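You operate a simulated robot arm through the tools that you are given. There is no shell and no other tool. Be economical: measure what you need, move in short steps, check, and stop when the job is done.

Carry out the task below with a simulated two-armed robot. There is one attempt and no reset: what you move stays moved.

Task
Put the white spoon on the upper deck of the trolley. Then open the fridge door, take the yellow pad and put it on the fridge shelf, then shut the door. Then put the black key on the top of the long table. Then open the sconce side cupboard door. Do these in the order given.

Only the result counts: the job must be done as asked and must still hold three seconds after the hand-in. Knocking over, shifting, dropping, spilling or breaking anything else fails it.

Robot
Two 6-joint arms with two-finger parallel grippers on one trunk, on a base that drives. Base frame: it is fixed to the floor where the robot stands at the start and does not move with it; the origin is under the middle of the robot, x ahead of it, y to its left, z up. Lengths are in mm, angles in rad, forces in N, time in s.
The left shoulder is at the start at [60, 187, 1122], the right one opposite. With the tool pointing down near the work surface each hand reaches from about 280 to 620 mm from the robot's upright axis, wherever it stands, measured 20 degrees to its own side. Places, roughly: black key (4x2x8 cm) [800, -1700, 1100]; fridge door [400, 200, 600]; fridge shelf (42x17 cm) [520, 160, 440]; sconce side cupboard door [-1200, 4300, 300]; top of the long table [-900, 0, 700]; upper deck of the trolley [-2300, 0, 600]; white spoon (15x4x2 cm) [500, 100, 900]; yellow pad (9x6x6 cm) [500, -300, 900]. Payload 1.57 kg a hand.
The tool frame of a hand sits at the grasp point between the pads (the TCP): z along the fingers, y along the line on which they close. The tips reach 30 mm beyond it. The gripper opens to 110 mm. The fingers are 24 mm wide and 12 mm thick; the gripper's body (48 by 112 mm) begins 78 mm behind the TCP.
Orientation is told as [roll, pitch, yaw] about the base's x, y, z axes, in that order, counted from this pose: with the fingers straight down and closing along the base's y, the tool's x points along the base's -x, its y along +y and its z along -z.

Tools
- The arms move only by the tool servo_tool. It takes "left_deltas", "right_deltas" or both (then of equal length, played together; a hand with none holds still); each is a list of rows, each an object of numbers (a shift or turn left out is 0, a gripper value left out holds the last): "dx", "dy", "dz": the shift along the tool's x, y, z in mm; "rx", "ry", "rz": the turn, a rotation vector about the tool's x, y, z in rad. In form: [{"dx": .., "dy": .., "dz": .., "rx": .., "ry": .., "rz": ..}, ...]. A call has 1 to 8 rows; each row is the pose to reach, as a shift and turn from the pose commanded when the call began, along the tool's axes at that moment. "left_gripper" and "right_gripper" are, for a hand that has rows, the closure, from 0 (fully open) to 1 (shut), set as the call begins (left out, the last holds). Each row takes 0.2 s and may step no farther than 50 mm and 0.15 rad from the row before; otherwise, or with a gripper value out of range, the whole call is refused. A pose out of reach is approached as far as the arm can. The call stops where the force on the tool passes 40 N (or 10 N more than at its start, if that is more) or the arm is blocked; 0.2 s more then pass. Each finger travels about 153 mm/s and halts on what it meets, pressing with about 22 N; the grip force reading is that of the motor and also rises with nothing between the fingers. The clock runs only during rows and for 0.2 s after the last one: add rows that repeat a pose to give the fingers time. It gives the time, the measured TCP pose, the force on the tool (base axes), the opening and the grip force at its end, in the units of the frame above (readings bear some noise), with the torque about the TCP (base axes, N m) and any sound that the robot's microphone picked up.
- Cameras (640 x 400 px; columns grow to the right, rows downward): "scene" is now at [-13.8, 29.9, 1641.2]; the picture's right is [0.57, -0.82, 0.00], its down [-0.76, -0.53, -0.36] and it looks along [0.30, 0.21, -0.93] (base axes); focal length 214 px, centre (320, 200). "left" rides on the left gripper at [70, -16, -141] in its tool frame; the picture's right is [0.23, 0.97, 0.00], its down [-0.86, 0.20, -0.48] and it looks along [-0.47, 0.11, 0.88] (tool axes); focal length 222 px, centre (320, 200). "right" rides on the right gripper at [70, 16, -141] in its tool frame; the picture's right is [-0.23, 0.97, 0.00], its down [-0.86, -0.20, -0.48] and it looks along [-0.47, -0.11, 0.88] (tool axes); focal length 222 px, centre (320, 200). There is no depth. A picture from a camera that has moved, and an enlarged one, comes with that camera's place and axes in the base frame and with its lens.
- snapshot(camera): a new picture of that camera. No time passes.
- slide_trunk(by): slides the trunk up (or, below 0, down) by that many mm; the arms and the scene camera ride with it, the base frame stays. It gives what a move gives, with no picture.
- base_move(legs): drives the robot by 1 to 6 legs, each [ahead, left, turn to the left] in mm, mm and rad, along the robot's own axes; the way and the turn of a leg run together, so that a leg with both is an arc; at most 1500 mm and 3.142 rad a leg. The arms and the cameras ride along, it lands a little off, and it stops where it bumps. It gives what a move gives.
- turn_head(pan, tilt): turns the head with the scene camera to pan (to the left, within 1.501 rad either way) and tilt (down, from -0.506 to 1.204), counted from straight ahead of the robot. It gives what a move gives.
- close_up(camera, box): a new picture of the part [left, top, right, bottom] of that camera's present view, enlarged. No time passes.
- sign_off(): hands the job in; it is judged then, once.

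Go step by step. Nothing tells you exact positions but the pictures and the camera data: compare them with the known pose of the tool, close in by small moves and look again before you grip or let go. The budget is 165 turns and 130 pictures, counting those below and the enlarged ones. Unless the task says otherwise, let go and move clear before handing in, and close with one line.

The tools are called after "Call:" as a command line: name --argument value ..., lists and objects as JSON in quotes. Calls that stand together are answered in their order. servo_tool: Moves the arms, as the interface text tells. Its arguments: {"type":"object","properties":{"left_deltas":{"type":"array","items":{"type":"object","properties":{"dx":{"type":"number"},"dy":{"type":"number"},"dz":{"type":"number"},"rx":{"type":"number"},"ry":{"type":"number"},"rz":{"type":"number"}}}},"left_gripper":{"type":"number"},"right_deltas":{"type":"array","items":{"type":"object","properties":{"dx":{"type":"number"},"dy":{"type":"number"},"dz":{"type":"number"},"rx":{"type":"number"},"ry":{"type":"number"},"rz":{"type":"number"}}}},"right_gripper":{"type":"number"}},"required":[]} The other tools are called the same way: slide_trunk (by) slides the trunk up or down; base_move (legs) drives the base; turn_head (pan, tilt) turns the head that bears the scene camera; snapshot (camera) takes a picture; close_up (camera, box) takes an enlarged picture of a part of a camera's view; sign_off () hands the job in.

At the start:

```text
time_s: 0.0
left_eef_pos: [368.0, 436.0, 1208.9]
left_tcp_rot: [-0.001, -0.001, -0.002]
left_wrist_force: [0.3, 0.4, -0.6]
left_ft_torque: [-0.01, -0.01, -0.01]
left_gripper_width: 109.9
left_grasp_force: 0.1
right_eef_pos: [457.4, -17.1, 1202.6]
right_tcp_rot: [0.0, 0.0, 0.001]
right_wrist_force: [0.4, -0.3, 0.1]
right_ft_torque: [-0.01, 0.01, 0.0]
right_gripper_width: 109.8
right_grasp_force: 0.1
trunk travel left (down, up): [-750.0, 240.0]
robot x, y, heading: [-2.9, -0.6, 0.001]
head pan, tilt: [0.609, 1.201]
```

scene: 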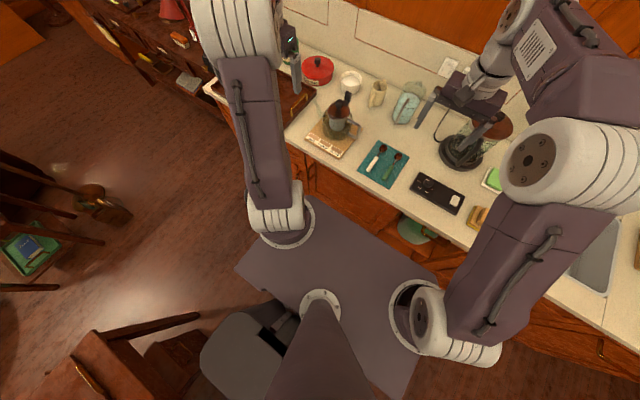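
right: 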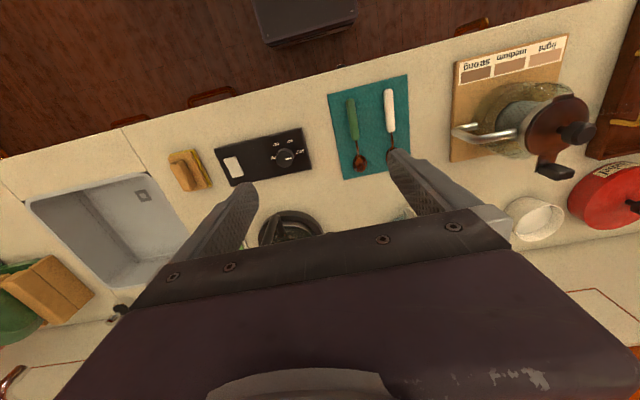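
left: 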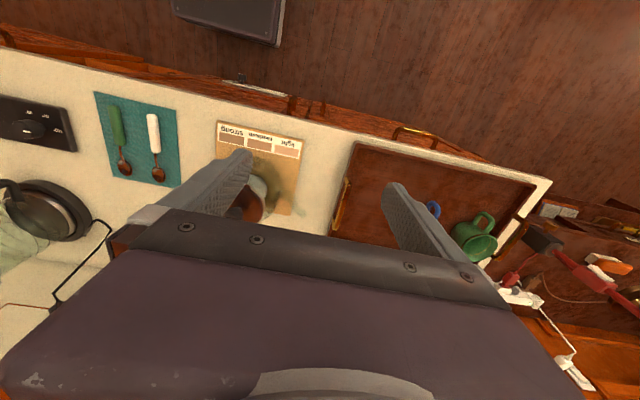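

I see the counter, with the white spoon on the teal mat at about [470, 116, 890], its handle toward the robot. I'll move the right hand aside and the left hand over the spoon.

Call:
servo_tool --left_deltas '[{"dx": -12, "dy": -40}, {"dx": -24, "dy": -80}, {"dx": -36, "dy": -120}, {"dx": -48, "dy": -160}, {"dx": -60, "dy": -200}, {"dx": -72, "dy": -240}, {"dx": -84, "dy": -280}, {"dx": -97, "dy": -320}]' --right_deltas '[{"dy": -40}, {"dy": -80}, {"dy": -120}, {"dy": -160}, {"dy": -200}, {"dy": -240}, {"dx": 20, "dy": -260}, {"dx": 40, "dy": -280}]'

Call:
snapshot --camera "left"

Call:
turn_head --pan 0.0 --tilt 0.9

Call:
snapshot --camera "scene"

```text
time_s: 1.8
left_eef_pos: [462.3, 114.3, 1210.5]
left_tcp_rot: [0.003, 0.0, 0.0]
left_wrist_force: [0.4, -0.6, 0.8]
left_ft_torque: [0.04, 0.04, 0.03]
left_gripper_width: 110.1
left_grasp_force: 0.0
right_eef_pos: [418.1, -300.8, 1201.3]
right_tcp_rot: [0.002, 0.0, 0.001]
right_wrist_force: [-1.1, -0.2, 0.1]
right_ft_torque: [0.03, 0.04, -0.02]
right_gripper_width: 109.7
right_grasp_force: 0.1
trunk travel left (down, up): [-750.0, 240.0]
robot x, y, heading: [1.3, 0.9, -0.001]
head pan, tilt: [0.609, 1.201]
```

```text
126 pictures are left
camera left: at [392.3, 98.2, 1351.2], right [-0.23, 0.97, 0.0], down [0.85, 0.2, 0.48], along [0.47, 0.11, -0.88], focal length 222 px, centre (320, 200)
```

left: 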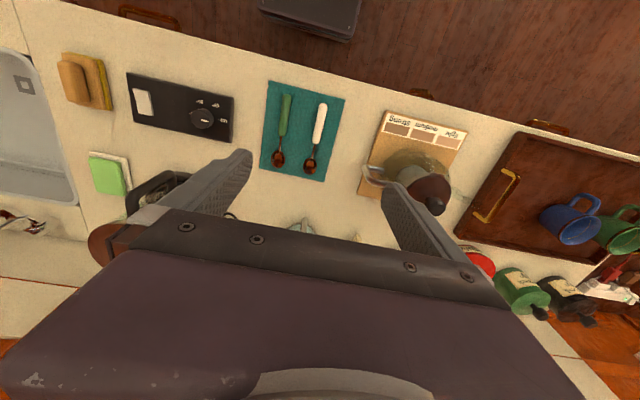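

```text
time_s: 2.8
left_eef_pos: [462.8, 115.2, 1211.5]
left_tcp_rot: [0.001, -0.001, 0.001]
left_wrist_force: [0.0, -0.5, 0.2]
left_ft_torque: [-0.01, 0.01, -0.06]
left_gripper_width: 110.0
left_grasp_force: 0.1
right_eef_pos: [417.4, -298.0, 1202.2]
right_tcp_rot: [-0.001, 0.0, 0.0]
right_wrist_force: [-0.7, 0.0, -0.3]
right_ft_torque: [0.02, 0.0, -0.01]
right_gripper_width: 110.1
right_grasp_force: 0.1
trunk travel left (down, up): [-750.0, 240.0]
robot x, y, heading: [0.1, 3.1, 0.003]
head pan, tilt: [0.0, 0.901]
```

```text
125 pictures are left
camera scene: at [15.6, -2.1, 1661.0], right [0.0, -1.0, 0.0], down [-0.78, 0.0, -0.62], along [0.62, 0.0, -0.78], focal length 214 px, centre (320, 200)
```

scene: 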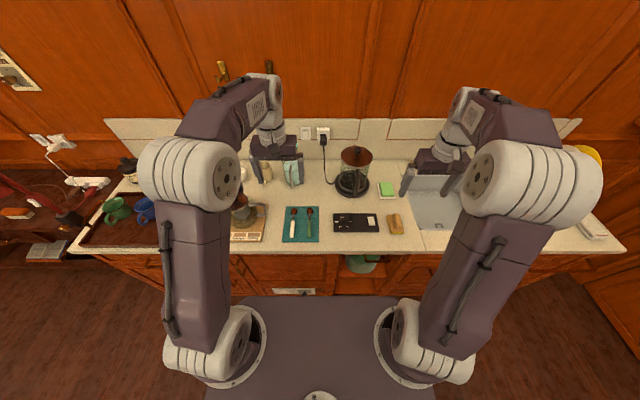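

The spoon's handle runs roughly along x at y≈116, from x 433 to 513. I'll narrow the fingers and descend over the handle at x≈483.

Call:
servo_tool --left_deltas '[{"dx": -6, "dy": 0, "dz": 45}, {"dx": -12, "dz": 90}, {"dx": -18, "dz": 135}, {"dx": -20, "dz": 180}, {"dx": -20, "dz": 220}, {"dx": -20, "dz": 255}, {"dx": -20, "dz": 255}]' --left_gripper 0.45

Call:
snapshot --camera "left"

```text
time_s: 4.4
left_eef_pos: [484.7, 115.8, 954.2]
left_tcp_rot: [-0.002, -0.002, 0.001]
left_wrist_force: [0.8, 0.4, -0.5]
left_ft_torque: [0.01, -0.02, 0.02]
left_gripper_width: 60.2
left_grasp_force: 0.1
right_eef_pos: [418.6, -297.7, 1202.7]
right_tcp_rot: [-0.002, -0.001, 0.0]
right_wrist_force: [0.2, -0.9, -1.1]
right_ft_torque: [0.01, 0.0, 0.01]
right_gripper_width: 110.1
right_grasp_force: 0.1
trunk travel left (down, up): [-750.0, 240.0]
robot x, y, heading: [2.6, -0.3, -0.004]
head pan, tilt: [0.0, 0.901]
```

```text
124 pictures are left
camera left: at [413.8, 100.5, 1094.5], right [-0.23, 0.97, 0.0], down [0.85, 0.2, 0.48], along [0.47, 0.11, -0.88], focal length 222 px, centre (320, 200)
```

left: 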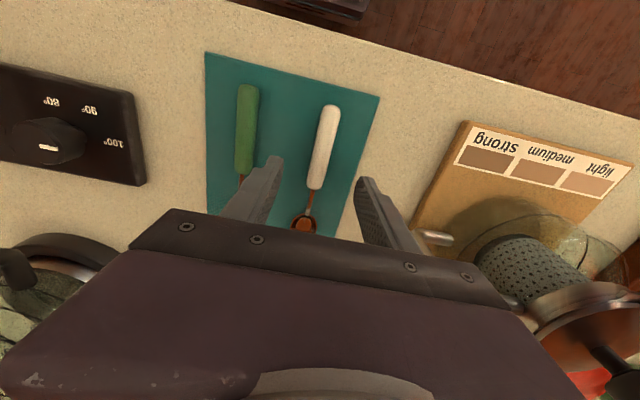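

The fingers straddle the handle centrally. Descending to just above the mat and closing.

Call:
servo_tool --left_deltas '[{"dz": 20}, {"dz": 34}, {"dz": 39}, {"dz": 39}]'

Call:
servo_tool --left_deltas '[{"dz": 0}, {"dz": 0}, {"dz": 0}]' --left_gripper 1

Call:
snapshot --camera "left"

```text
time_s: 5.4
left_eef_pos: [484.3, 115.4, 915.2]
left_tcp_rot: [-0.001, 0.0, 0.002]
left_wrist_force: [-0.4, -0.4, -0.2]
left_ft_torque: [0.05, 0.04, 0.03]
left_gripper_width: 60.7
left_grasp_force: 0.1
right_eef_pos: [418.6, -299.7, 1201.5]
right_tcp_rot: [0.0, 0.0, 0.001]
right_wrist_force: [-0.9, -0.2, 0.6]
right_ft_torque: [0.02, -0.01, -0.03]
right_gripper_width: 110.2
right_grasp_force: 0.1
trunk travel left (down, up): [-750.0, 240.0]
robot x, y, heading: [-3.1, -1.9, 0.005]
head pan, tilt: [0.0, 0.901]
```

```text
time_s: 6.2
left_eef_pos: [485.0, 114.7, 915.5]
left_tcp_rot: [-0.001, -0.001, 0.001]
left_wrist_force: [-0.4, 0.2, 0.0]
left_ft_torque: [-0.02, 0.03, 0.03]
left_gripper_width: 15.8
left_grasp_force: 21.7
right_eef_pos: [418.5, -299.5, 1202.2]
right_tcp_rot: [0.0, 0.0, -0.001]
right_wrist_force: [0.2, 0.1, -0.3]
right_ft_torque: [-0.01, 0.0, 0.03]
right_gripper_width: 110.1
right_grasp_force: 0.1
trunk travel left (down, up): [-750.0, 240.0]
robot x, y, heading: [0.7, -3.4, 0.001]
head pan, tilt: [0.0, 0.901]
```

```text
123 pictures are left
camera left: at [414.9, 99.9, 1055.5], right [-0.23, 0.97, 0.0], down [0.85, 0.2, 0.48], along [0.47, 0.11, -0.88], focal length 222 px, centre (320, 200)
```

left: 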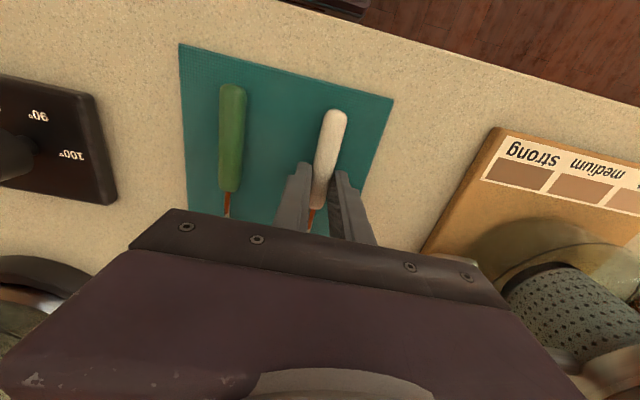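

The spoon is gripped (15.8 mm wide). I'll lift it straight up, then look around for a route to the trolley.

Call:
servo_tool --left_deltas '[{"dz": -30}, {"dz": -75}, {"dz": -120}, {"dz": -165}, {"dz": -210}, {"dz": -240, "dx": 30}, {"dz": -250, "dx": 75}, {"dz": -250, "dx": 115}]' --right_deltas '[{"dx": 15}, {"dx": 30}, {"dx": 45}, {"dx": 60}, {"dx": 60}, {"dx": 60}, {"dx": 60}, {"dx": 60}]'

Call:
turn_head --pan 1.5 --tilt 0.4

Call:
snapshot --camera "scene"

Call:
turn_head --pan -1.5 --tilt 0.4

Call:
snapshot --camera "scene"

Call:
snapshot --camera "left"

```text
time_s: 8.0
left_eef_pos: [367.3, 117.8, 1167.7]
left_tcp_rot: [0.0, -0.002, 0.0]
left_wrist_force: [-0.7, 0.4, 0.1]
left_ft_torque: [0.02, 0.02, -0.02]
left_gripper_width: 16.3
left_grasp_force: 21.9
right_eef_pos: [358.5, -298.8, 1200.7]
right_tcp_rot: [0.002, -0.002, 0.0]
right_wrist_force: [-0.3, -0.2, -1.0]
right_ft_torque: [0.03, -0.01, 0.0]
right_gripper_width: 109.7
right_grasp_force: 0.1
trunk travel left (down, up): [-750.0, 240.0]
robot x, y, heading: [0.6, -4.3, -0.003]
head pan, tilt: [0.0, 0.901]
```

```text
time_s: 9.6
left_eef_pos: [371.3, 117.4, 1168.4]
left_tcp_rot: [0.001, -0.003, -0.001]
left_wrist_force: [-0.9, -0.3, -0.4]
left_ft_torque: [0.04, -0.04, 0.02]
left_gripper_width: 16.0
left_grasp_force: 22.2
right_eef_pos: [359.5, -298.7, 1201.1]
right_tcp_rot: [-0.001, 0.001, -0.001]
right_wrist_force: [0.1, 0.2, -0.8]
right_ft_torque: [0.01, 0.0, 0.02]
right_gripper_width: 109.6
right_grasp_force: 0.0
trunk travel left (down, up): [-750.0, 240.0]
robot x, y, heading: [-2.9, -1.1, 0.002]
head pan, tilt: [1.499, 0.4]
```

```text
122 pictures are left
camera scene: at [-53.0, 90.2, 1704.0], right [1.0, -0.07, 0.0], down [-0.03, -0.39, -0.92], along [0.07, 0.92, -0.39], focal length 214 px, centre (320, 200)
```

scene: 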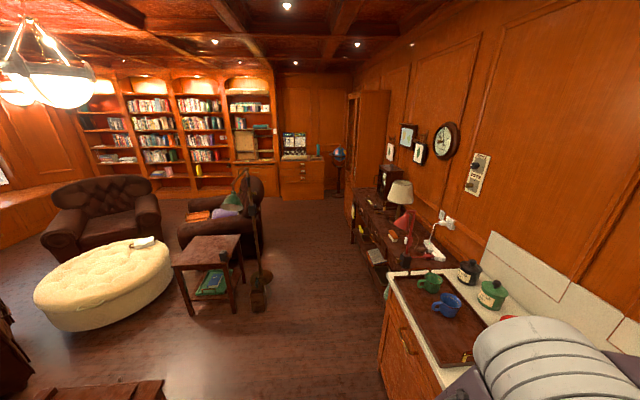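

```text
time_s: 12.2
left_eef_pos: [369.8, 118.2, 1169.5]
left_tcp_rot: [0.0, -0.001, 0.0]
left_wrist_force: [0.8, -0.2, -0.4]
left_ft_torque: [0.01, 0.02, 0.0]
left_gripper_width: 15.9
left_grasp_force: 22.4
right_eef_pos: [358.7, -298.0, 1200.8]
right_tcp_rot: [0.001, 0.001, 0.0]
right_wrist_force: [-0.2, -0.1, -0.5]
right_ft_torque: [-0.02, 0.01, 0.01]
right_gripper_width: 110.0
right_grasp_force: 0.1
trunk travel left (down, up): [-750.0, 240.0]
robot x, y, heading: [0.4, -4.3, 0.002]
head pan, tilt: [-1.499, 0.4]
```

```text
121 pictures are left
camera scene: at [-53.0, -94.6, 1704.1], right [-1.0, -0.07, 0.0], down [-0.03, 0.39, -0.92], along [0.07, -0.92, -0.39], focal length 214 px, centre (320, 200)
```

scene: 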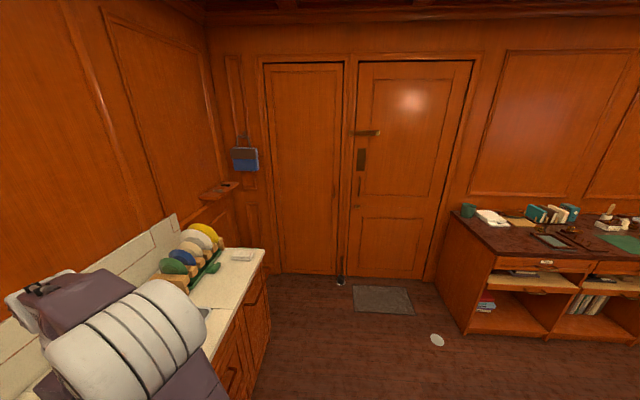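

```text
120 pictures are left
camera left: at [300.1, 102.4, 1307.9], right [-0.23, 0.97, 0.0], down [0.85, 0.2, 0.48], along [0.47, 0.11, -0.88], focal length 222 px, centre (320, 200)
```

left: 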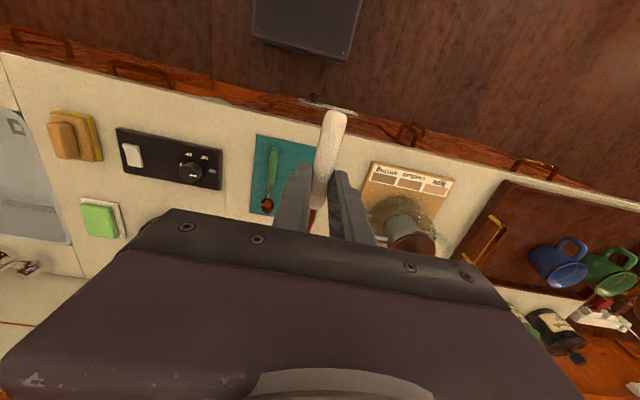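

Spoon is secure. Before turning I need to see what's close around and behind the robot, so I look down on each side.

Call:
turn_head --pan 1.5 --tilt 1.1

Call:
snapshot --camera "scene"

Call:
turn_head --pan -1.5 --tilt 1.1

Call:
snapshot --camera "scene"

```text
time_s: 14.8
left_eef_pos: [370.0, 118.2, 1168.4]
left_tcp_rot: [0.001, -0.001, 0.0]
left_wrist_force: [-1.2, -0.1, 0.0]
left_ft_torque: [-0.03, 0.02, 0.0]
left_gripper_width: 15.8
left_grasp_force: 22.3
right_eef_pos: [359.0, -297.6, 1200.8]
right_tcp_rot: [0.001, 0.001, 0.0]
right_wrist_force: [-0.6, -0.1, 0.2]
right_ft_torque: [0.0, -0.02, 0.01]
right_gripper_width: 110.0
right_grasp_force: 0.0
trunk travel left (down, up): [-750.0, 240.0]
robot x, y, heading: [0.6, 0.6, 0.001]
head pan, tilt: [1.499, 1.1]
```

```text
119 pictures are left
camera scene: at [-55.1, 60.8, 1647.2], right [1.0, -0.07, 0.0], down [-0.06, -0.89, -0.45], along [0.03, 0.45, -0.89], focal length 214 px, centre (320, 200)
```

scene: 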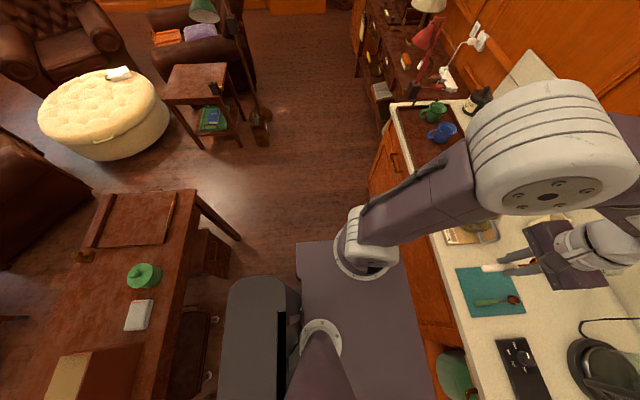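

```text
time_s: 17.4
left_eef_pos: [370.5, 117.1, 1167.7]
left_tcp_rot: [-0.001, 0.001, 0.001]
left_wrist_force: [-0.1, 0.4, -0.9]
left_ft_torque: [0.01, 0.01, -0.01]
left_gripper_width: 16.1
left_grasp_force: 21.9
right_eef_pos: [358.5, -297.9, 1201.9]
right_tcp_rot: [0.0, 0.0, 0.001]
right_wrist_force: [0.5, 0.3, 1.5]
right_ft_torque: [0.01, -0.01, -0.02]
right_gripper_width: 109.8
right_grasp_force: 0.0
trunk travel left (down, up): [-750.0, 240.0]
robot x, y, heading: [-4.2, -2.2, -0.002]
head pan, tilt: [-1.499, 1.1]
```

```text
118 pictures are left
camera scene: at [-55.1, -65.2, 1647.2], right [-1.0, -0.07, 0.0], down [-0.06, 0.89, -0.45], along [0.03, -0.45, -0.89], focal length 214 px, centre (320, 200)
```

scene: 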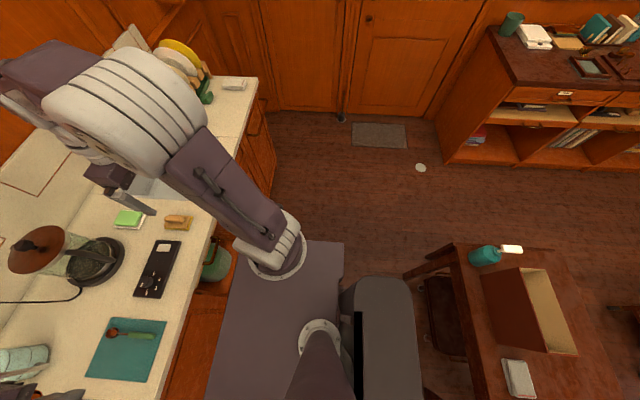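

The long table is right behind me (near edge x≈-640, y about -360…640), and the free corridor looks to be to the right (‑y side). I'll back off slightly, turn right and look.

Call:
base_move --legs '[[-80, 0, 0], [0, 0, -1.57]]'

Call:
turn_head --pan -1.2 --tilt 0.5

Call:
snapshot --camera "scene"

Call:
turn_head --pan -0.5 --tilt 0.8

Call:
snapshot --camera "scene"

```text
time_s: 22.3
left_eef_pos: [28.4, -372.8, 1167.6]
left_tcp_rot: [0.0, 0.0, -1.6]
left_wrist_force: [-0.9, 0.1, -0.9]
left_ft_torque: [-0.03, 0.0, 0.02]
left_gripper_width: 16.2
left_grasp_force: 21.5
right_eef_pos: [-386.4, -350.1, 1201.9]
right_tcp_rot: [0.0, 0.0, -1.599]
right_wrist_force: [-0.3, -0.5, -0.3]
right_ft_torque: [-0.01, -0.01, -0.03]
right_gripper_width: 109.9
right_grasp_force: 0.0
trunk travel left (down, up): [-750.0, 240.0]
robot x, y, heading: [-78.8, -3.3, -1.598]
head pan, tilt: [-1.499, 1.1]
```

```text
time_s: 23.3
left_eef_pos: [29.3, -373.2, 1167.5]
left_tcp_rot: [0.0, 0.0, -1.6]
left_wrist_force: [-0.4, -0.4, -0.5]
left_ft_torque: [0.03, 0.02, 0.0]
left_gripper_width: 16.1
left_grasp_force: 21.8
right_eef_pos: [-388.5, -350.1, 1200.0]
right_tcp_rot: [0.0, 0.0, -1.6]
right_wrist_force: [0.0, 0.0, -0.2]
right_ft_torque: [0.0, -0.02, 0.0]
right_gripper_width: 110.1
right_grasp_force: 0.0
trunk travel left (down, up): [-750.0, 240.0]
robot x, y, heading: [-79.6, 4.2, -1.594]
head pan, tilt: [-1.201, 0.499]
```

```text
117 pictures are left
camera scene: at [-162.4, 27.3, 1694.8], right [-0.33, 0.94, 0.0], down [0.45, 0.16, -0.88], along [-0.83, -0.29, -0.48], focal length 214 px, centre (320, 200)
```

scene: 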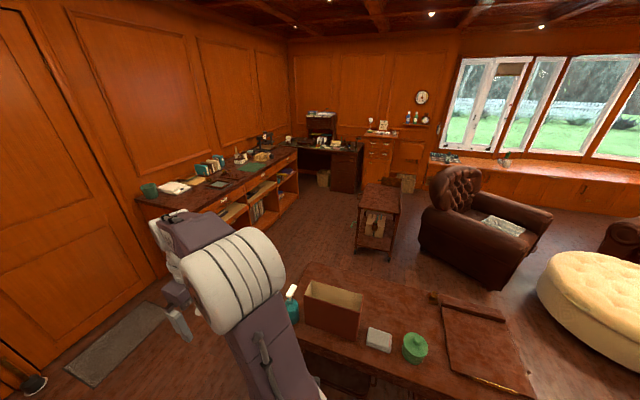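

```text
time_s: 24.4
left_eef_pos: [28.6, -372.9, 1168.4]
left_tcp_rot: [-0.002, -0.002, -1.6]
left_wrist_force: [-0.3, 0.4, -1.0]
left_ft_torque: [-0.01, 0.02, 0.01]
left_gripper_width: 15.9
left_grasp_force: 22.5
right_eef_pos: [-387.0, -350.3, 1200.8]
right_tcp_rot: [0.001, -0.001, -1.599]
right_wrist_force: [-0.4, 0.2, 0.2]
right_ft_torque: [-0.02, -0.01, 0.0]
right_gripper_width: 110.1
right_grasp_force: 0.1
trunk travel left (down, up): [-750.0, 240.0]
robot x, y, heading: [-78.5, 0.7, -1.599]
head pan, tilt: [-0.499, 0.799]
```

```text
116 pictures are left
camera scene: at [-117.5, -11.9, 1669.0], right [-0.86, 0.5, 0.0], down [0.36, 0.62, -0.7], along [-0.35, -0.6, -0.72], focal length 214 px, centre (320, 200)
```

scene: 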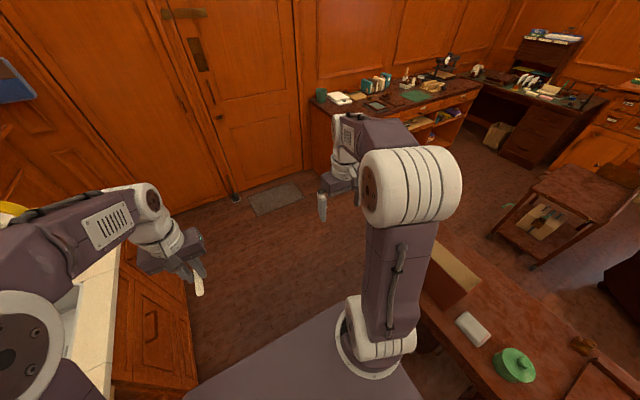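

The trolley is the two-deck stand at about x -2650…-2050, y -240…150, top at z≈600. I'll go along the corridor at y≈-800 between the desk and the table.

Call:
base_move --legs '[[800, 0, 0], [0, 0, -1.54], [1000, 0, 0]]'

Call:
turn_head --pan -0.4 --tilt 0.7

Call:
snapshot --camera "scene"

```text
time_s: 37.2
left_eef_pos: [-1465.0, -923.7, 1168.4]
left_tcp_rot: [0.0, -0.001, -3.128]
left_wrist_force: [-0.4, -0.5, -0.3]
left_ft_torque: [0.04, -0.03, 0.02]
left_gripper_width: 16.2
left_grasp_force: 22.0
right_eef_pos: [-1459.8, -506.8, 1201.4]
right_tcp_rot: [0.001, 0.0, -3.126]
right_wrist_force: [-0.3, 0.1, -0.8]
right_ft_torque: [0.0, 0.01, -0.01]
right_gripper_width: 110.5
right_grasp_force: 0.1
trunk travel left (down, up): [-750.0, 240.0]
robot x, y, heading: [-1096.0, -800.9, -3.132]
head pan, tilt: [-0.499, 0.799]
```

```text
time_s: 37.9
left_eef_pos: [-1465.1, -923.8, 1166.5]
left_tcp_rot: [-0.001, 0.0, -3.126]
left_wrist_force: [-0.4, 0.1, -1.0]
left_ft_torque: [-0.01, -0.01, 0.0]
left_gripper_width: 15.8
left_grasp_force: 22.5
right_eef_pos: [-1460.7, -507.0, 1201.6]
right_tcp_rot: [0.0, 0.0, -3.129]
right_wrist_force: [0.6, -0.5, -0.5]
right_ft_torque: [0.02, 0.0, -0.03]
right_gripper_width: 110.0
right_grasp_force: 0.1
trunk travel left (down, up): [-750.0, 240.0]
robot x, y, heading: [-1101.2, -798.5, -3.127]
head pan, tilt: [-0.4, 0.7]
```

```text
115 pictures are left
camera scene: at [-1116.0, -770.1, 1677.2], right [0.38, 0.93, 0.0], down [0.6, -0.24, -0.76], along [-0.71, 0.29, -0.64], focal length 214 px, centre (320, 200)
```

scene: 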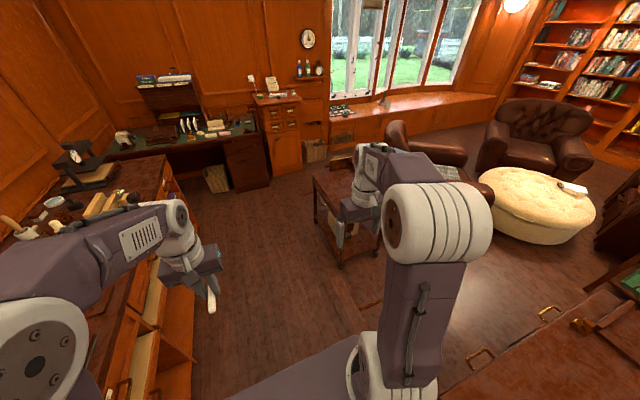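

Trolley edge facing me runs x -2057…-2611 at y≈-200. Driving to x≈-2310 and turning to face it.

Call:
base_move --legs '[[1200, 0, 0], [0, 0, -1.585]]'

Call:
turn_head --pan 0 --tilt 0.9

Call:
snapshot --camera "scene"

```text
time_s: 47.8
left_eef_pos: [-2408.5, -478.5, 1167.6]
left_tcp_rot: [-0.001, 0.0, 1.604]
left_wrist_force: [0.7, 0.4, -0.1]
left_ft_torque: [0.0, 0.0, 0.04]
left_gripper_width: 15.9
left_grasp_force: 22.0
right_eef_pos: [-1992.0, -475.1, 1202.1]
right_tcp_rot: [0.0, 0.0, 1.603]
right_wrist_force: [-0.7, -0.2, -0.5]
right_ft_torque: [-0.03, -0.01, 0.0]
right_gripper_width: 110.2
right_grasp_force: 0.1
trunk travel left (down, up): [-750.0, 240.0]
robot x, y, heading: [-2276.8, -845.6, 1.606]
head pan, tilt: [-0.4, 0.7]
```

```text
time_s: 48.6
left_eef_pos: [-2408.2, -479.0, 1168.0]
left_tcp_rot: [0.0, 0.0, 1.604]
left_wrist_force: [0.4, -0.3, -0.1]
left_ft_torque: [0.0, 0.0, 0.05]
left_gripper_width: 16.3
left_grasp_force: 21.7
right_eef_pos: [-1992.9, -475.7, 1200.7]
right_tcp_rot: [0.0, 0.0, 1.604]
right_wrist_force: [-0.9, -0.1, 0.0]
right_ft_torque: [-0.02, 0.03, -0.01]
right_gripper_width: 110.1
right_grasp_force: 0.1
trunk travel left (down, up): [-750.0, 240.0]
robot x, y, heading: [-2282.7, -840.3, 1.605]
head pan, tilt: [0.0, 0.901]
```

```text
114 pictures are left
camera scene: at [-2278.3, -831.7, 1661.1], right [1.0, 0.03, 0.0], down [0.03, -0.78, -0.62], along [-0.02, 0.62, -0.78], focal length 214 px, centre (320, 200)
```

scene: 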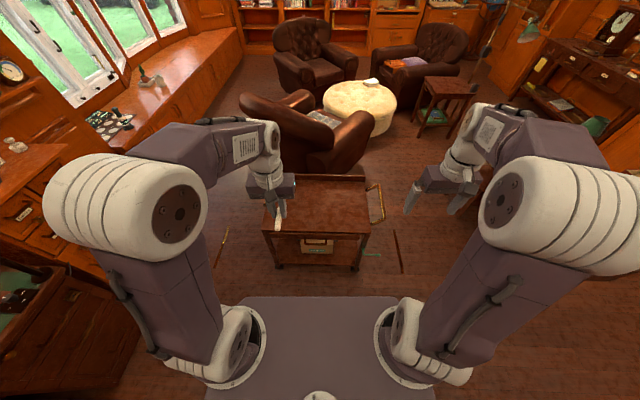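

The trolley is straight ahead, deck roughly x -2611…-2010, y -236…214. Checking details of the deck and the thin objects beside it.

Call:
close_up --camera "scene" --box '[200, 160, 440, 310]'

Call:
snapshot --camera "left"

```text
2.67 times, centred on (320, 235) of scene
camera zoom: at [-2278.3, -831.7, 1661.1], right [1.0, 0.03, 0.0], down [0.03, -0.78, -0.62], along [-0.02, 0.62, -0.78], focal length 572 px, centre (320, 107)
```

zoom: 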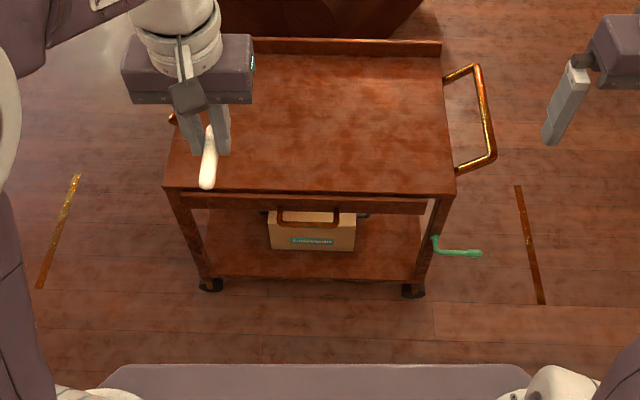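

```text
112 pictures are left
camera left: at [-2389.7, -547.9, 1308.0], right [-0.97, -0.26, 0.0], down [-0.23, 0.85, 0.48], along [-0.12, 0.46, -0.88], focal length 222 px, centre (320, 200)
```

left: 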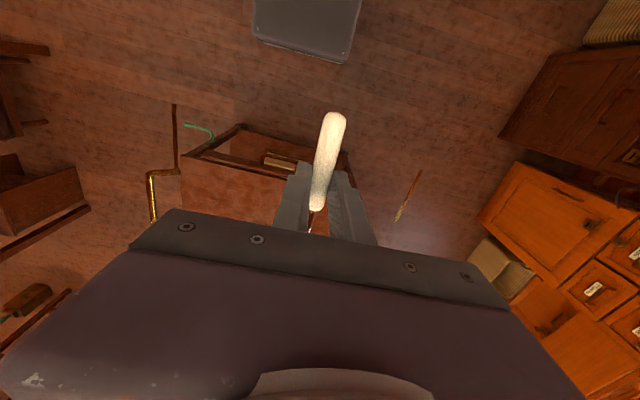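

Deck top confirmed at z≈600 with near edge y≈-230. I'll drive 220 mm closer, lower the trunk, and reach the spoon over the deck.

Call:
base_move --legs '[[220, 0, 0]]'

Call:
slide_trunk --by -270

Call:
servo_tool --left_deltas '[{"dx": -40, "dz": 10}, {"dx": -80, "dz": 30}, {"dx": -120, "dz": 60}, {"dx": -150, "dz": 95}, {"dx": -150, "dz": 140}, {"dx": -150, "dz": 180}, {"dx": -150, "dz": 180}]'

Call:
snapshot --camera "left"

Call:
snapshot --camera "scene"

```text
time_s: 50.3
left_eef_pos: [-2416.9, -258.8, 1168.5]
left_tcp_rot: [0.0, -0.002, 1.605]
left_wrist_force: [0.5, 0.0, 0.0]
left_ft_torque: [0.02, -0.02, -0.01]
left_gripper_width: 15.7
left_grasp_force: 22.1
right_eef_pos: [-2001.3, -254.1, 1202.2]
right_tcp_rot: [0.0, -0.003, 1.608]
right_wrist_force: [0.5, -0.5, 0.1]
right_ft_torque: [-0.01, 0.02, -0.01]
right_gripper_width: 110.1
right_grasp_force: 0.2
trunk travel left (down, up): [-750.0, 240.0]
robot x, y, heading: [-2284.2, -627.8, 1.608]
head pan, tilt: [0.0, 0.901]
```

```text
time_s: 53.1
left_eef_pos: [-2416.2, -256.9, 897.6]
left_tcp_rot: [-0.002, -0.001, 1.604]
left_wrist_force: [-0.7, -0.3, -0.3]
left_ft_torque: [-0.03, -0.01, -0.02]
left_gripper_width: 16.0
left_grasp_force: 22.0
right_eef_pos: [-2000.6, -253.5, 932.0]
right_tcp_rot: [0.0, -0.001, 1.607]
right_wrist_force: [-0.1, 0.0, 0.0]
right_ft_torque: [-0.01, 0.02, 0.0]
right_gripper_width: 110.1
right_grasp_force: 0.0
trunk travel left (down, up): [-480.0, 510.0]
robot x, y, heading: [-2285.1, -627.2, 1.607]
head pan, tilt: [0.0, 0.901]
```

```text
time_s: 54.7
left_eef_pos: [-2421.2, -106.0, 718.3]
left_tcp_rot: [-0.001, -0.001, 1.605]
left_wrist_force: [0.2, 0.9, -0.5]
left_ft_torque: [0.02, -0.04, 0.0]
left_gripper_width: 16.1
left_grasp_force: 21.7
right_eef_pos: [-2001.6, -253.0, 931.3]
right_tcp_rot: [-0.001, 0.0, 1.608]
right_wrist_force: [0.5, -0.4, 0.2]
right_ft_torque: [0.04, 0.0, 0.0]
right_gripper_width: 109.9
right_grasp_force: 0.1
trunk travel left (down, up): [-480.0, 510.0]
robot x, y, heading: [-2284.2, -624.6, 1.61]
head pan, tilt: [0.0, 0.901]
```

```text
111 pictures are left
camera left: at [-2402.5, -174.9, 858.5], right [-0.97, -0.26, 0.0], down [-0.23, 0.85, 0.48], along [-0.12, 0.46, -0.88], focal length 222 px, centre (320, 200)
```

left: 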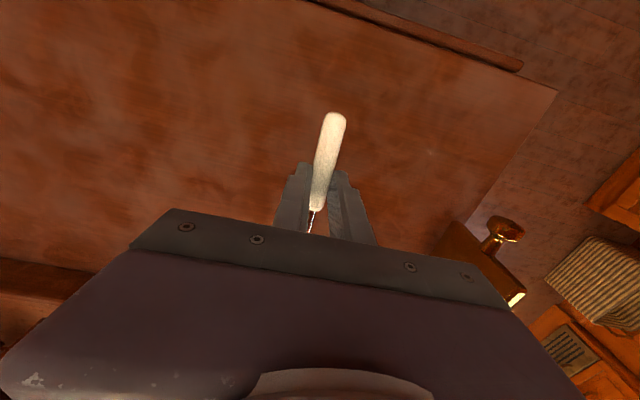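

```text
110 pictures are left
camera scene: at [-2286.2, -609.6, 1391.1], right [1.0, 0.04, 0.0], down [0.03, -0.78, -0.62], along [-0.02, 0.62, -0.78], focal length 214 px, centre (320, 200)
```

scene: 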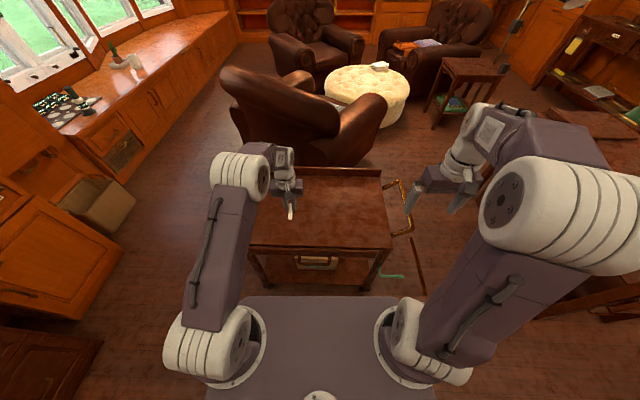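

Spoon is over the deck. Deck height estimate is 600–635, so I descend in small steps watching the force.

Call:
servo_tool --left_deltas '[{"dz": 20}, {"dz": 40}, {"dz": 40}]'

Call:
snapshot --camera "left"

```text
time_s: 55.5
left_eef_pos: [-2420.8, -108.2, 679.5]
left_tcp_rot: [0.0, -0.001, 1.605]
left_wrist_force: [0.4, 0.3, -0.7]
left_ft_torque: [-0.01, 0.03, -0.02]
left_gripper_width: 16.1
left_grasp_force: 22.1
right_eef_pos: [-2000.3, -253.7, 931.1]
right_tcp_rot: [0.0, 0.001, 1.607]
right_wrist_force: [0.6, 0.6, 0.2]
right_ft_torque: [0.01, -0.03, -0.01]
right_gripper_width: 110.0
right_grasp_force: 0.0
trunk travel left (down, up): [-480.0, 510.0]
robot x, y, heading: [-2286.0, -626.3, 1.608]
head pan, tilt: [0.0, 0.901]
```

```text
109 pictures are left
camera left: at [-2402.5, -176.0, 819.4], right [-0.97, -0.26, 0.0], down [-0.23, 0.85, 0.48], along [-0.12, 0.46, -0.88], focal length 222 px, centre (320, 200)
```

left: 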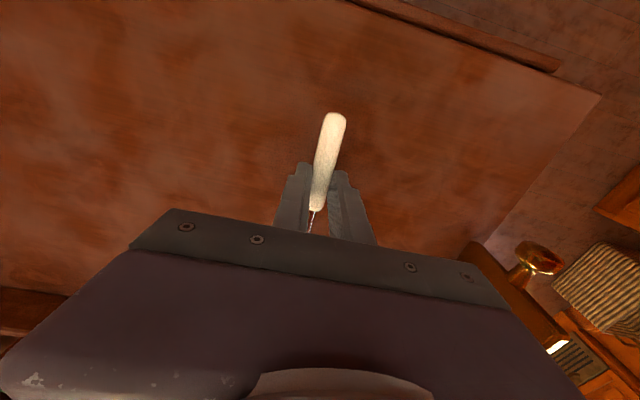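

Corner parallax gives the deck at z≈630, so contact should be near TCP z≈662.

Call:
servo_tool --left_deltas '[{"dz": 6}, {"dz": 10}, {"dz": 10}]'

Call:
servo_tool --left_deltas '[{"dz": 4}, {"dz": 4}]'

Call:
servo_tool --left_deltas '[{"dz": 4}, {"dz": 4}]'

Call:
snapshot --camera "left"

```text
time_s: 56.3
left_eef_pos: [-2422.5, -107.1, 668.9]
left_tcp_rot: [0.0, -0.001, 1.605]
left_wrist_force: [0.2, -0.5, -1.0]
left_ft_torque: [-0.01, -0.03, -0.01]
left_gripper_width: 16.1
left_grasp_force: 22.1
right_eef_pos: [-2000.7, -253.7, 931.5]
right_tcp_rot: [0.001, 0.0, 1.607]
right_wrist_force: [-0.1, -1.0, 0.2]
right_ft_torque: [-0.02, 0.0, -0.03]
right_gripper_width: 110.3
right_grasp_force: 0.2
trunk travel left (down, up): [-480.0, 510.0]
robot x, y, heading: [-2286.6, -624.8, 1.604]
head pan, tilt: [0.0, 0.901]
```

```text
time_s: 56.9
left_eef_pos: [-2421.2, -106.8, 664.7]
left_tcp_rot: [0.0, -0.001, 1.605]
left_wrist_force: [-0.2, -0.4, -0.6]
left_ft_torque: [-0.01, -0.03, 0.0]
left_gripper_width: 16.0
left_grasp_force: 22.2
right_eef_pos: [-2000.5, -252.3, 931.2]
right_tcp_rot: [-0.002, 0.001, 1.608]
right_wrist_force: [0.9, -0.1, -0.9]
right_ft_torque: [0.02, 0.01, 0.01]
right_gripper_width: 110.2
right_grasp_force: 0.1
trunk travel left (down, up): [-480.0, 510.0]
robot x, y, heading: [-2282.7, -620.9, 1.606]
head pan, tilt: [0.0, 0.901]
```

```text
time_s: 57.5
left_eef_pos: [-2422.4, -107.1, 660.8]
left_tcp_rot: [0.0, -0.002, 1.605]
left_wrist_force: [0.7, 0.9, -0.3]
left_ft_torque: [0.02, -0.03, 0.01]
left_gripper_width: 15.7
left_grasp_force: 22.3
right_eef_pos: [-2000.9, -253.6, 931.3]
right_tcp_rot: [-0.002, 0.001, 1.607]
right_wrist_force: [0.2, -0.2, 0.2]
right_ft_torque: [0.01, -0.02, 0.0]
right_gripper_width: 110.0
right_grasp_force: 0.1
trunk travel left (down, up): [-480.0, 510.0]
robot x, y, heading: [-2286.6, -623.0, 1.609]
head pan, tilt: [0.0, 0.901]
```

```text
108 pictures are left
camera left: at [-2403.4, -175.9, 800.3], right [-0.97, -0.26, 0.0], down [-0.23, 0.85, 0.48], along [-0.12, 0.46, -0.88], focal length 222 px, centre (320, 200)
```

left: 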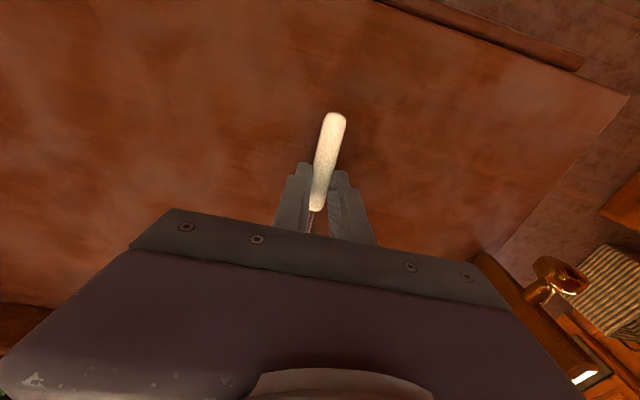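

No contact yet; refined deck z≈622. Continuing in small steps.

Call:
servo_tool --left_deltas '[{"dz": 5}, {"dz": 5}]'

Call:
servo_tool --left_deltas '[{"dz": 4}, {"dz": 4}]'

Call:
servo_tool --left_deltas '[{"dz": 3}, {"dz": 3}]'

```text
time_s: 58.1
left_eef_pos: [-2423.1, -107.5, 655.3]
left_tcp_rot: [0.0, -0.003, 1.607]
left_wrist_force: [-0.5, 0.5, -0.3]
left_ft_torque: [0.02, 0.02, -0.01]
left_gripper_width: 16.0
left_grasp_force: 22.5
right_eef_pos: [-2000.0, -252.5, 931.9]
right_tcp_rot: [-0.001, -0.001, 1.608]
right_wrist_force: [0.4, 0.2, -0.1]
right_ft_torque: [0.0, -0.03, 0.0]
right_gripper_width: 109.9
right_grasp_force: 0.0
trunk travel left (down, up): [-480.0, 510.0]
robot x, y, heading: [-2285.7, -623.1, 1.609]
head pan, tilt: [0.0, 0.901]
```

```text
time_s: 58.7
left_eef_pos: [-2422.4, -107.0, 651.1]
left_tcp_rot: [-0.002, -0.002, 1.606]
left_wrist_force: [0.1, 0.5, 1.7]
left_ft_torque: [-0.03, 0.01, -0.01]
left_gripper_width: 15.8
left_grasp_force: 21.8
right_eef_pos: [-2001.0, -253.0, 930.8]
right_tcp_rot: [-0.001, 0.0, 1.608]
right_wrist_force: [0.3, 0.2, 0.1]
right_ft_torque: [0.01, 0.0, -0.01]
right_gripper_width: 110.0
right_grasp_force: 0.1
trunk travel left (down, up): [-480.0, 510.0]
robot x, y, heading: [-2286.5, -622.1, 1.608]
head pan, tilt: [0.0, 0.901]
```

```text
time_s: 59.3
left_eef_pos: [-2422.4, -108.2, 650.5]
left_tcp_rot: [0.0, -0.007, 1.606]
left_wrist_force: [-0.4, 2.0, 20.4]
left_ft_torque: [-0.1, 0.04, -0.03]
left_gripper_width: 16.0
left_grasp_force: 22.0
right_eef_pos: [-2000.7, -254.7, 933.6]
right_tcp_rot: [0.001, 0.0, 1.608]
right_wrist_force: [0.2, -0.1, -0.7]
right_ft_torque: [-0.02, -0.02, 0.04]
right_gripper_width: 110.1
right_grasp_force: 0.1
trunk travel left (down, up): [-480.0, 510.0]
robot x, y, heading: [-2285.4, -622.5, 1.604]
head pan, tilt: [0.0, 0.901]
```

Contact made at TCP z≈650. Easing up 2 mm and releasing, then withdrawing straight up.

Call:
servo_tool --left_deltas '[{"dz": -2}, {"dz": -2}, {"dz": -2}]' --left_gripper 0.4

Call:
servo_tool --left_deltas '[{"dz": -30}, {"dz": -75}, {"dz": -120}, {"dz": -165, "dx": 30}, {"dz": -190, "dx": 70}, {"dz": -200, "dx": 115}, {"dz": -200, "dx": 150}]'

Call:
snapshot --camera "left"

Call:
close_up --camera "scene" --box '[220, 140, 460, 290]'

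```text
time_s: 60.1
left_eef_pos: [-2423.0, -108.5, 649.8]
left_tcp_rot: [-0.001, -0.001, 1.606]
left_wrist_force: [0.0, -2.2, 6.2]
left_ft_torque: [0.01, -0.1, 0.04]
left_gripper_width: 65.5
left_grasp_force: 0.1
right_eef_pos: [-2000.4, -254.1, 932.4]
right_tcp_rot: [-0.001, -0.002, 1.608]
right_wrist_force: [0.2, 0.9, -0.4]
right_ft_torque: [0.01, 0.01, 0.01]
right_gripper_width: 109.9
right_grasp_force: 0.0
trunk travel left (down, up): [-480.0, 510.0]
robot x, y, heading: [-2287.0, -621.7, 1.611]
head pan, tilt: [0.0, 0.901]
```

```text
refused: row 4 steps farther than a row can; nothing moved
```

```text
107 pictures are left
camera left: at [-2403.6, -176.8, 790.1], right [-0.97, -0.26, 0.0], down [-0.23, 0.85, 0.48], along [-0.13, 0.46, -0.88], focal length 222 px, centre (320, 200)
```

left: 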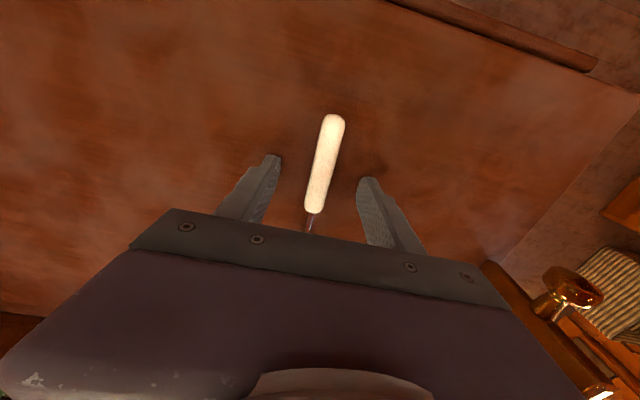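

```text
2.67 times, centred on (340, 215) of scene
camera zoom: at [-2286.3, -610.2, 1391.0], right [1.0, 0.04, 0.0], down [0.03, -0.78, -0.62], along [-0.02, 0.62, -0.78], focal length 572 px, centre (267, 160)
```

zoom: 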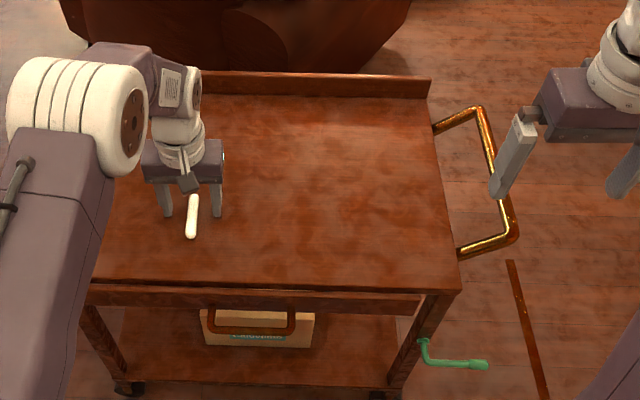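

The spoon rests on the deck. Withdrawing upward and returning the trunk.

Call:
servo_tool --left_deltas '[{"dz": -30}, {"dz": -75}, {"dz": -120}, {"dz": -165}, {"dz": -185, "dx": 40}, {"dz": -195, "dx": 85}, {"dz": -200, "dx": 130}, {"dz": -200, "dx": 150}]'

Call:
slide_trunk --by 270

Call:
close_up --camera "scene" --box '[220, 140, 460, 290]'

```text
time_s: 61.9
left_eef_pos: [-2415.4, -257.7, 852.0]
left_tcp_rot: [0.001, -0.001, 1.605]
left_wrist_force: [-0.6, 0.0, 1.0]
left_ft_torque: [0.03, 0.02, -0.03]
left_gripper_width: 66.2
left_grasp_force: 0.1
right_eef_pos: [-2000.2, -252.9, 931.2]
right_tcp_rot: [0.0, 0.001, 1.608]
right_wrist_force: [0.4, -0.4, 0.9]
right_ft_torque: [-0.01, 0.01, -0.03]
right_gripper_width: 109.8
right_grasp_force: 0.1
trunk travel left (down, up): [-480.0, 510.0]
robot x, y, heading: [-2284.0, -623.0, 1.608]
head pan, tilt: [0.0, 0.901]
```

```text
time_s: 64.6
left_eef_pos: [-2415.8, -257.1, 1120.9]
left_tcp_rot: [0.0, 0.0, 1.604]
left_wrist_force: [0.8, 0.2, 0.6]
left_ft_torque: [0.0, -0.02, -0.01]
left_gripper_width: 66.0
left_grasp_force: 0.0
right_eef_pos: [-2001.1, -253.1, 1201.0]
right_tcp_rot: [0.0, -0.001, 1.609]
right_wrist_force: [0.0, -0.2, -0.7]
right_ft_torque: [0.0, -0.01, 0.02]
right_gripper_width: 109.9
right_grasp_force: 0.1
trunk travel left (down, up): [-750.0, 240.0]
robot x, y, heading: [-2287.9, -624.3, 1.608]
head pan, tilt: [0.0, 0.901]
```

```text
2.67 times, centred on (340, 215) of scene
camera zoom: at [-2286.2, -609.0, 1661.0], right [1.0, 0.04, 0.0], down [0.03, -0.78, -0.62], along [-0.02, 0.62, -0.78], focal length 572 px, centre (267, 160)
```

zoom: 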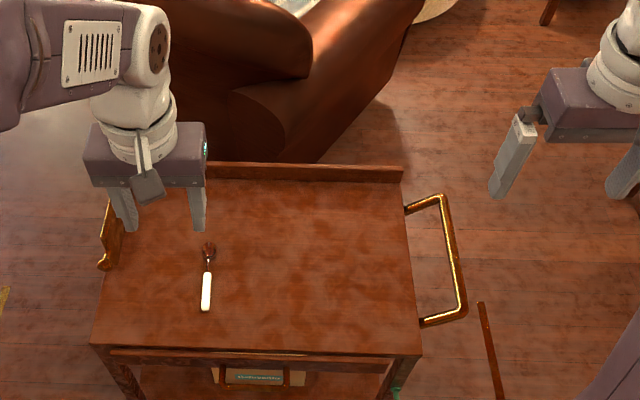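

Spoon is on the deck. Driving back along the corridor to stand before the fridge and look at its door.

Call:
base_move --legs '[[-200, 0, 0], [0, 0, -1.608], [1100, 0, 0], [1050, 0, 0]]'

Call:
turn_head --pan 0.5 --tilt 0.8

Call:
snapshot --camera "scene"

```text
time_s: 80.3
left_eef_pos: [222.5, -733.5, 1120.9]
left_tcp_rot: [0.001, -0.002, -0.011]
left_wrist_force: [0.7, 0.1, -0.2]
left_ft_torque: [0.0, -0.02, 0.02]
left_gripper_width: 66.3
left_grasp_force: 0.0
right_eef_pos: [209.2, -1148.4, 1202.2]
right_tcp_rot: [-0.002, 0.0, -0.01]
right_wrist_force: [0.1, -0.4, 0.3]
right_ft_torque: [0.01, 0.0, -0.01]
right_gripper_width: 109.7
right_grasp_force: 0.0
trunk travel left (down, up): [-750.0, 240.0]
robot x, y, heading: [-144.3, -848.3, -0.012]
head pan, tilt: [0.0, 0.901]
```

```text
time_s: 81.3
left_eef_pos: [223.0, -732.8, 1120.0]
left_tcp_rot: [0.0, -0.003, -0.011]
left_wrist_force: [-0.1, -0.9, 0.4]
left_ft_torque: [-0.01, 0.0, 0.0]
left_gripper_width: 66.0
left_grasp_force: 0.0
right_eef_pos: [209.6, -1147.4, 1202.8]
right_tcp_rot: [0.002, 0.001, -0.009]
right_wrist_force: [0.4, -0.3, 1.1]
right_ft_torque: [0.0, -0.01, 0.01]
right_gripper_width: 110.0
right_grasp_force: 0.0
trunk travel left (down, up): [-750.0, 240.0]
robot x, y, heading: [-142.4, -844.1, -0.017]
head pan, tilt: [0.499, 0.799]
```

```text
104 pictures are left
camera scene: at [-135.4, -810.3, 1668.9], right [0.47, -0.88, 0.0], down [-0.63, -0.34, -0.7], along [0.62, 0.33, -0.72], focal length 214 px, centre (320, 200)
```

scene: 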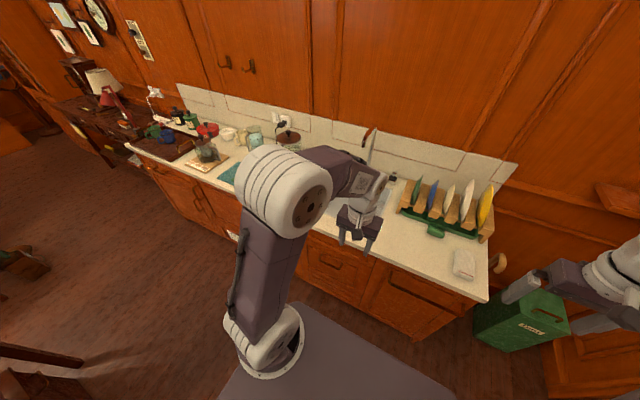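

Strafing left to face the fridge area from slightly further back.

Call:
base_move --legs '[[-60, 850, 0.014]]'

Call:
slide_trunk --by -350

Call:
turn_head --pan 0.3 --tilt 0.9

Call:
snapshot --camera "scene"

```text
time_s: 85.8
left_eef_pos: [152.6, 142.4, 1121.0]
left_tcp_rot: [0.0, 0.0, 0.024]
left_wrist_force: [-0.5, -0.7, 0.2]
left_ft_torque: [-0.03, -0.01, 0.01]
left_gripper_width: 66.0
left_grasp_force: 0.1
right_eef_pos: [152.9, -272.7, 1201.4]
right_tcp_rot: [0.001, 0.0, 0.024]
right_wrist_force: [0.3, 1.1, -0.2]
right_ft_torque: [-0.02, 0.0, -0.01]
right_gripper_width: 110.0
right_grasp_force: 0.1
trunk travel left (down, up): [-750.0, 240.0]
robot x, y, heading: [-211.4, 15.8, 0.021]
head pan, tilt: [0.499, 0.799]
```

```text
time_s: 89.3
left_eef_pos: [152.9, 144.3, 771.2]
left_tcp_rot: [-0.001, -0.001, 0.022]
left_wrist_force: [-0.3, -0.4, 0.0]
left_ft_torque: [0.02, 0.01, -0.02]
left_gripper_width: 66.0
left_grasp_force: 0.0
right_eef_pos: [151.8, -271.2, 852.4]
right_tcp_rot: [0.0, 0.001, 0.022]
right_wrist_force: [0.8, -0.8, 0.7]
right_ft_torque: [-0.06, -0.02, 0.01]
right_gripper_width: 110.2
right_grasp_force: 0.2
trunk travel left (down, up): [-400.0, 590.0]
robot x, y, heading: [-212.6, 20.3, 0.021]
head pan, tilt: [0.499, 0.799]
```

```text
time_s: 90.0
left_eef_pos: [153.3, 143.7, 770.3]
left_tcp_rot: [-0.001, -0.002, 0.022]
left_wrist_force: [-1.0, 0.4, 0.4]
left_ft_torque: [0.01, 0.0, -0.03]
left_gripper_width: 66.1
left_grasp_force: 0.1
right_eef_pos: [152.8, -270.2, 852.0]
right_tcp_rot: [-0.001, 0.0, 0.022]
right_wrist_force: [-0.8, 0.2, 0.0]
right_ft_torque: [-0.01, 0.0, 0.02]
right_gripper_width: 110.0
right_grasp_force: 0.1
trunk travel left (down, up): [-400.0, 590.0]
robot x, y, heading: [-215.6, 21.2, 0.021]
head pan, tilt: [0.3, 0.901]
```

```text
103 pictures are left
camera scene: at [-201.6, 39.0, 1311.1], right [0.32, -0.95, 0.0], down [-0.74, -0.25, -0.62], along [0.59, 0.2, -0.78], focal length 214 px, centre (320, 200)
```

scene: 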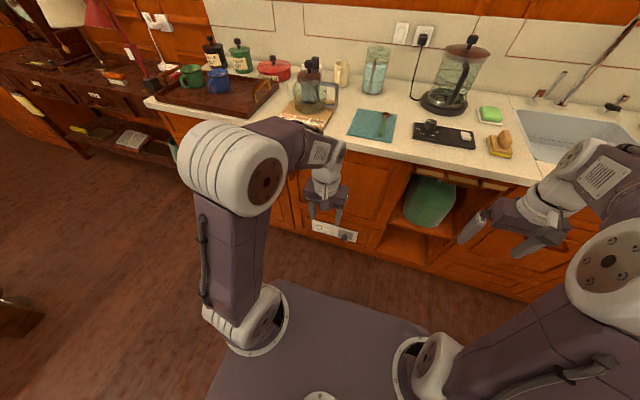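

Call:
close_up --camera "scene" --box '[240, 130, 480, 280]'

```text
2.67 times, centred on (360, 205) of scene
camera zoom: at [-201.6, 39.0, 1311.1], right [0.32, -0.95, 0.0], down [-0.74, -0.25, -0.62], along [0.59, 0.2, -0.78], focal length 572 px, centre (213, 187)
```

zoom: 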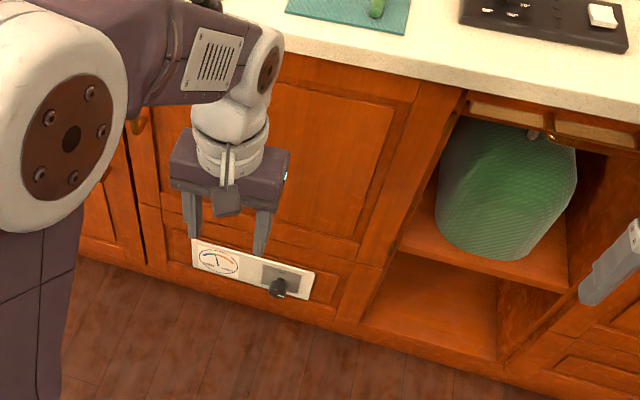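

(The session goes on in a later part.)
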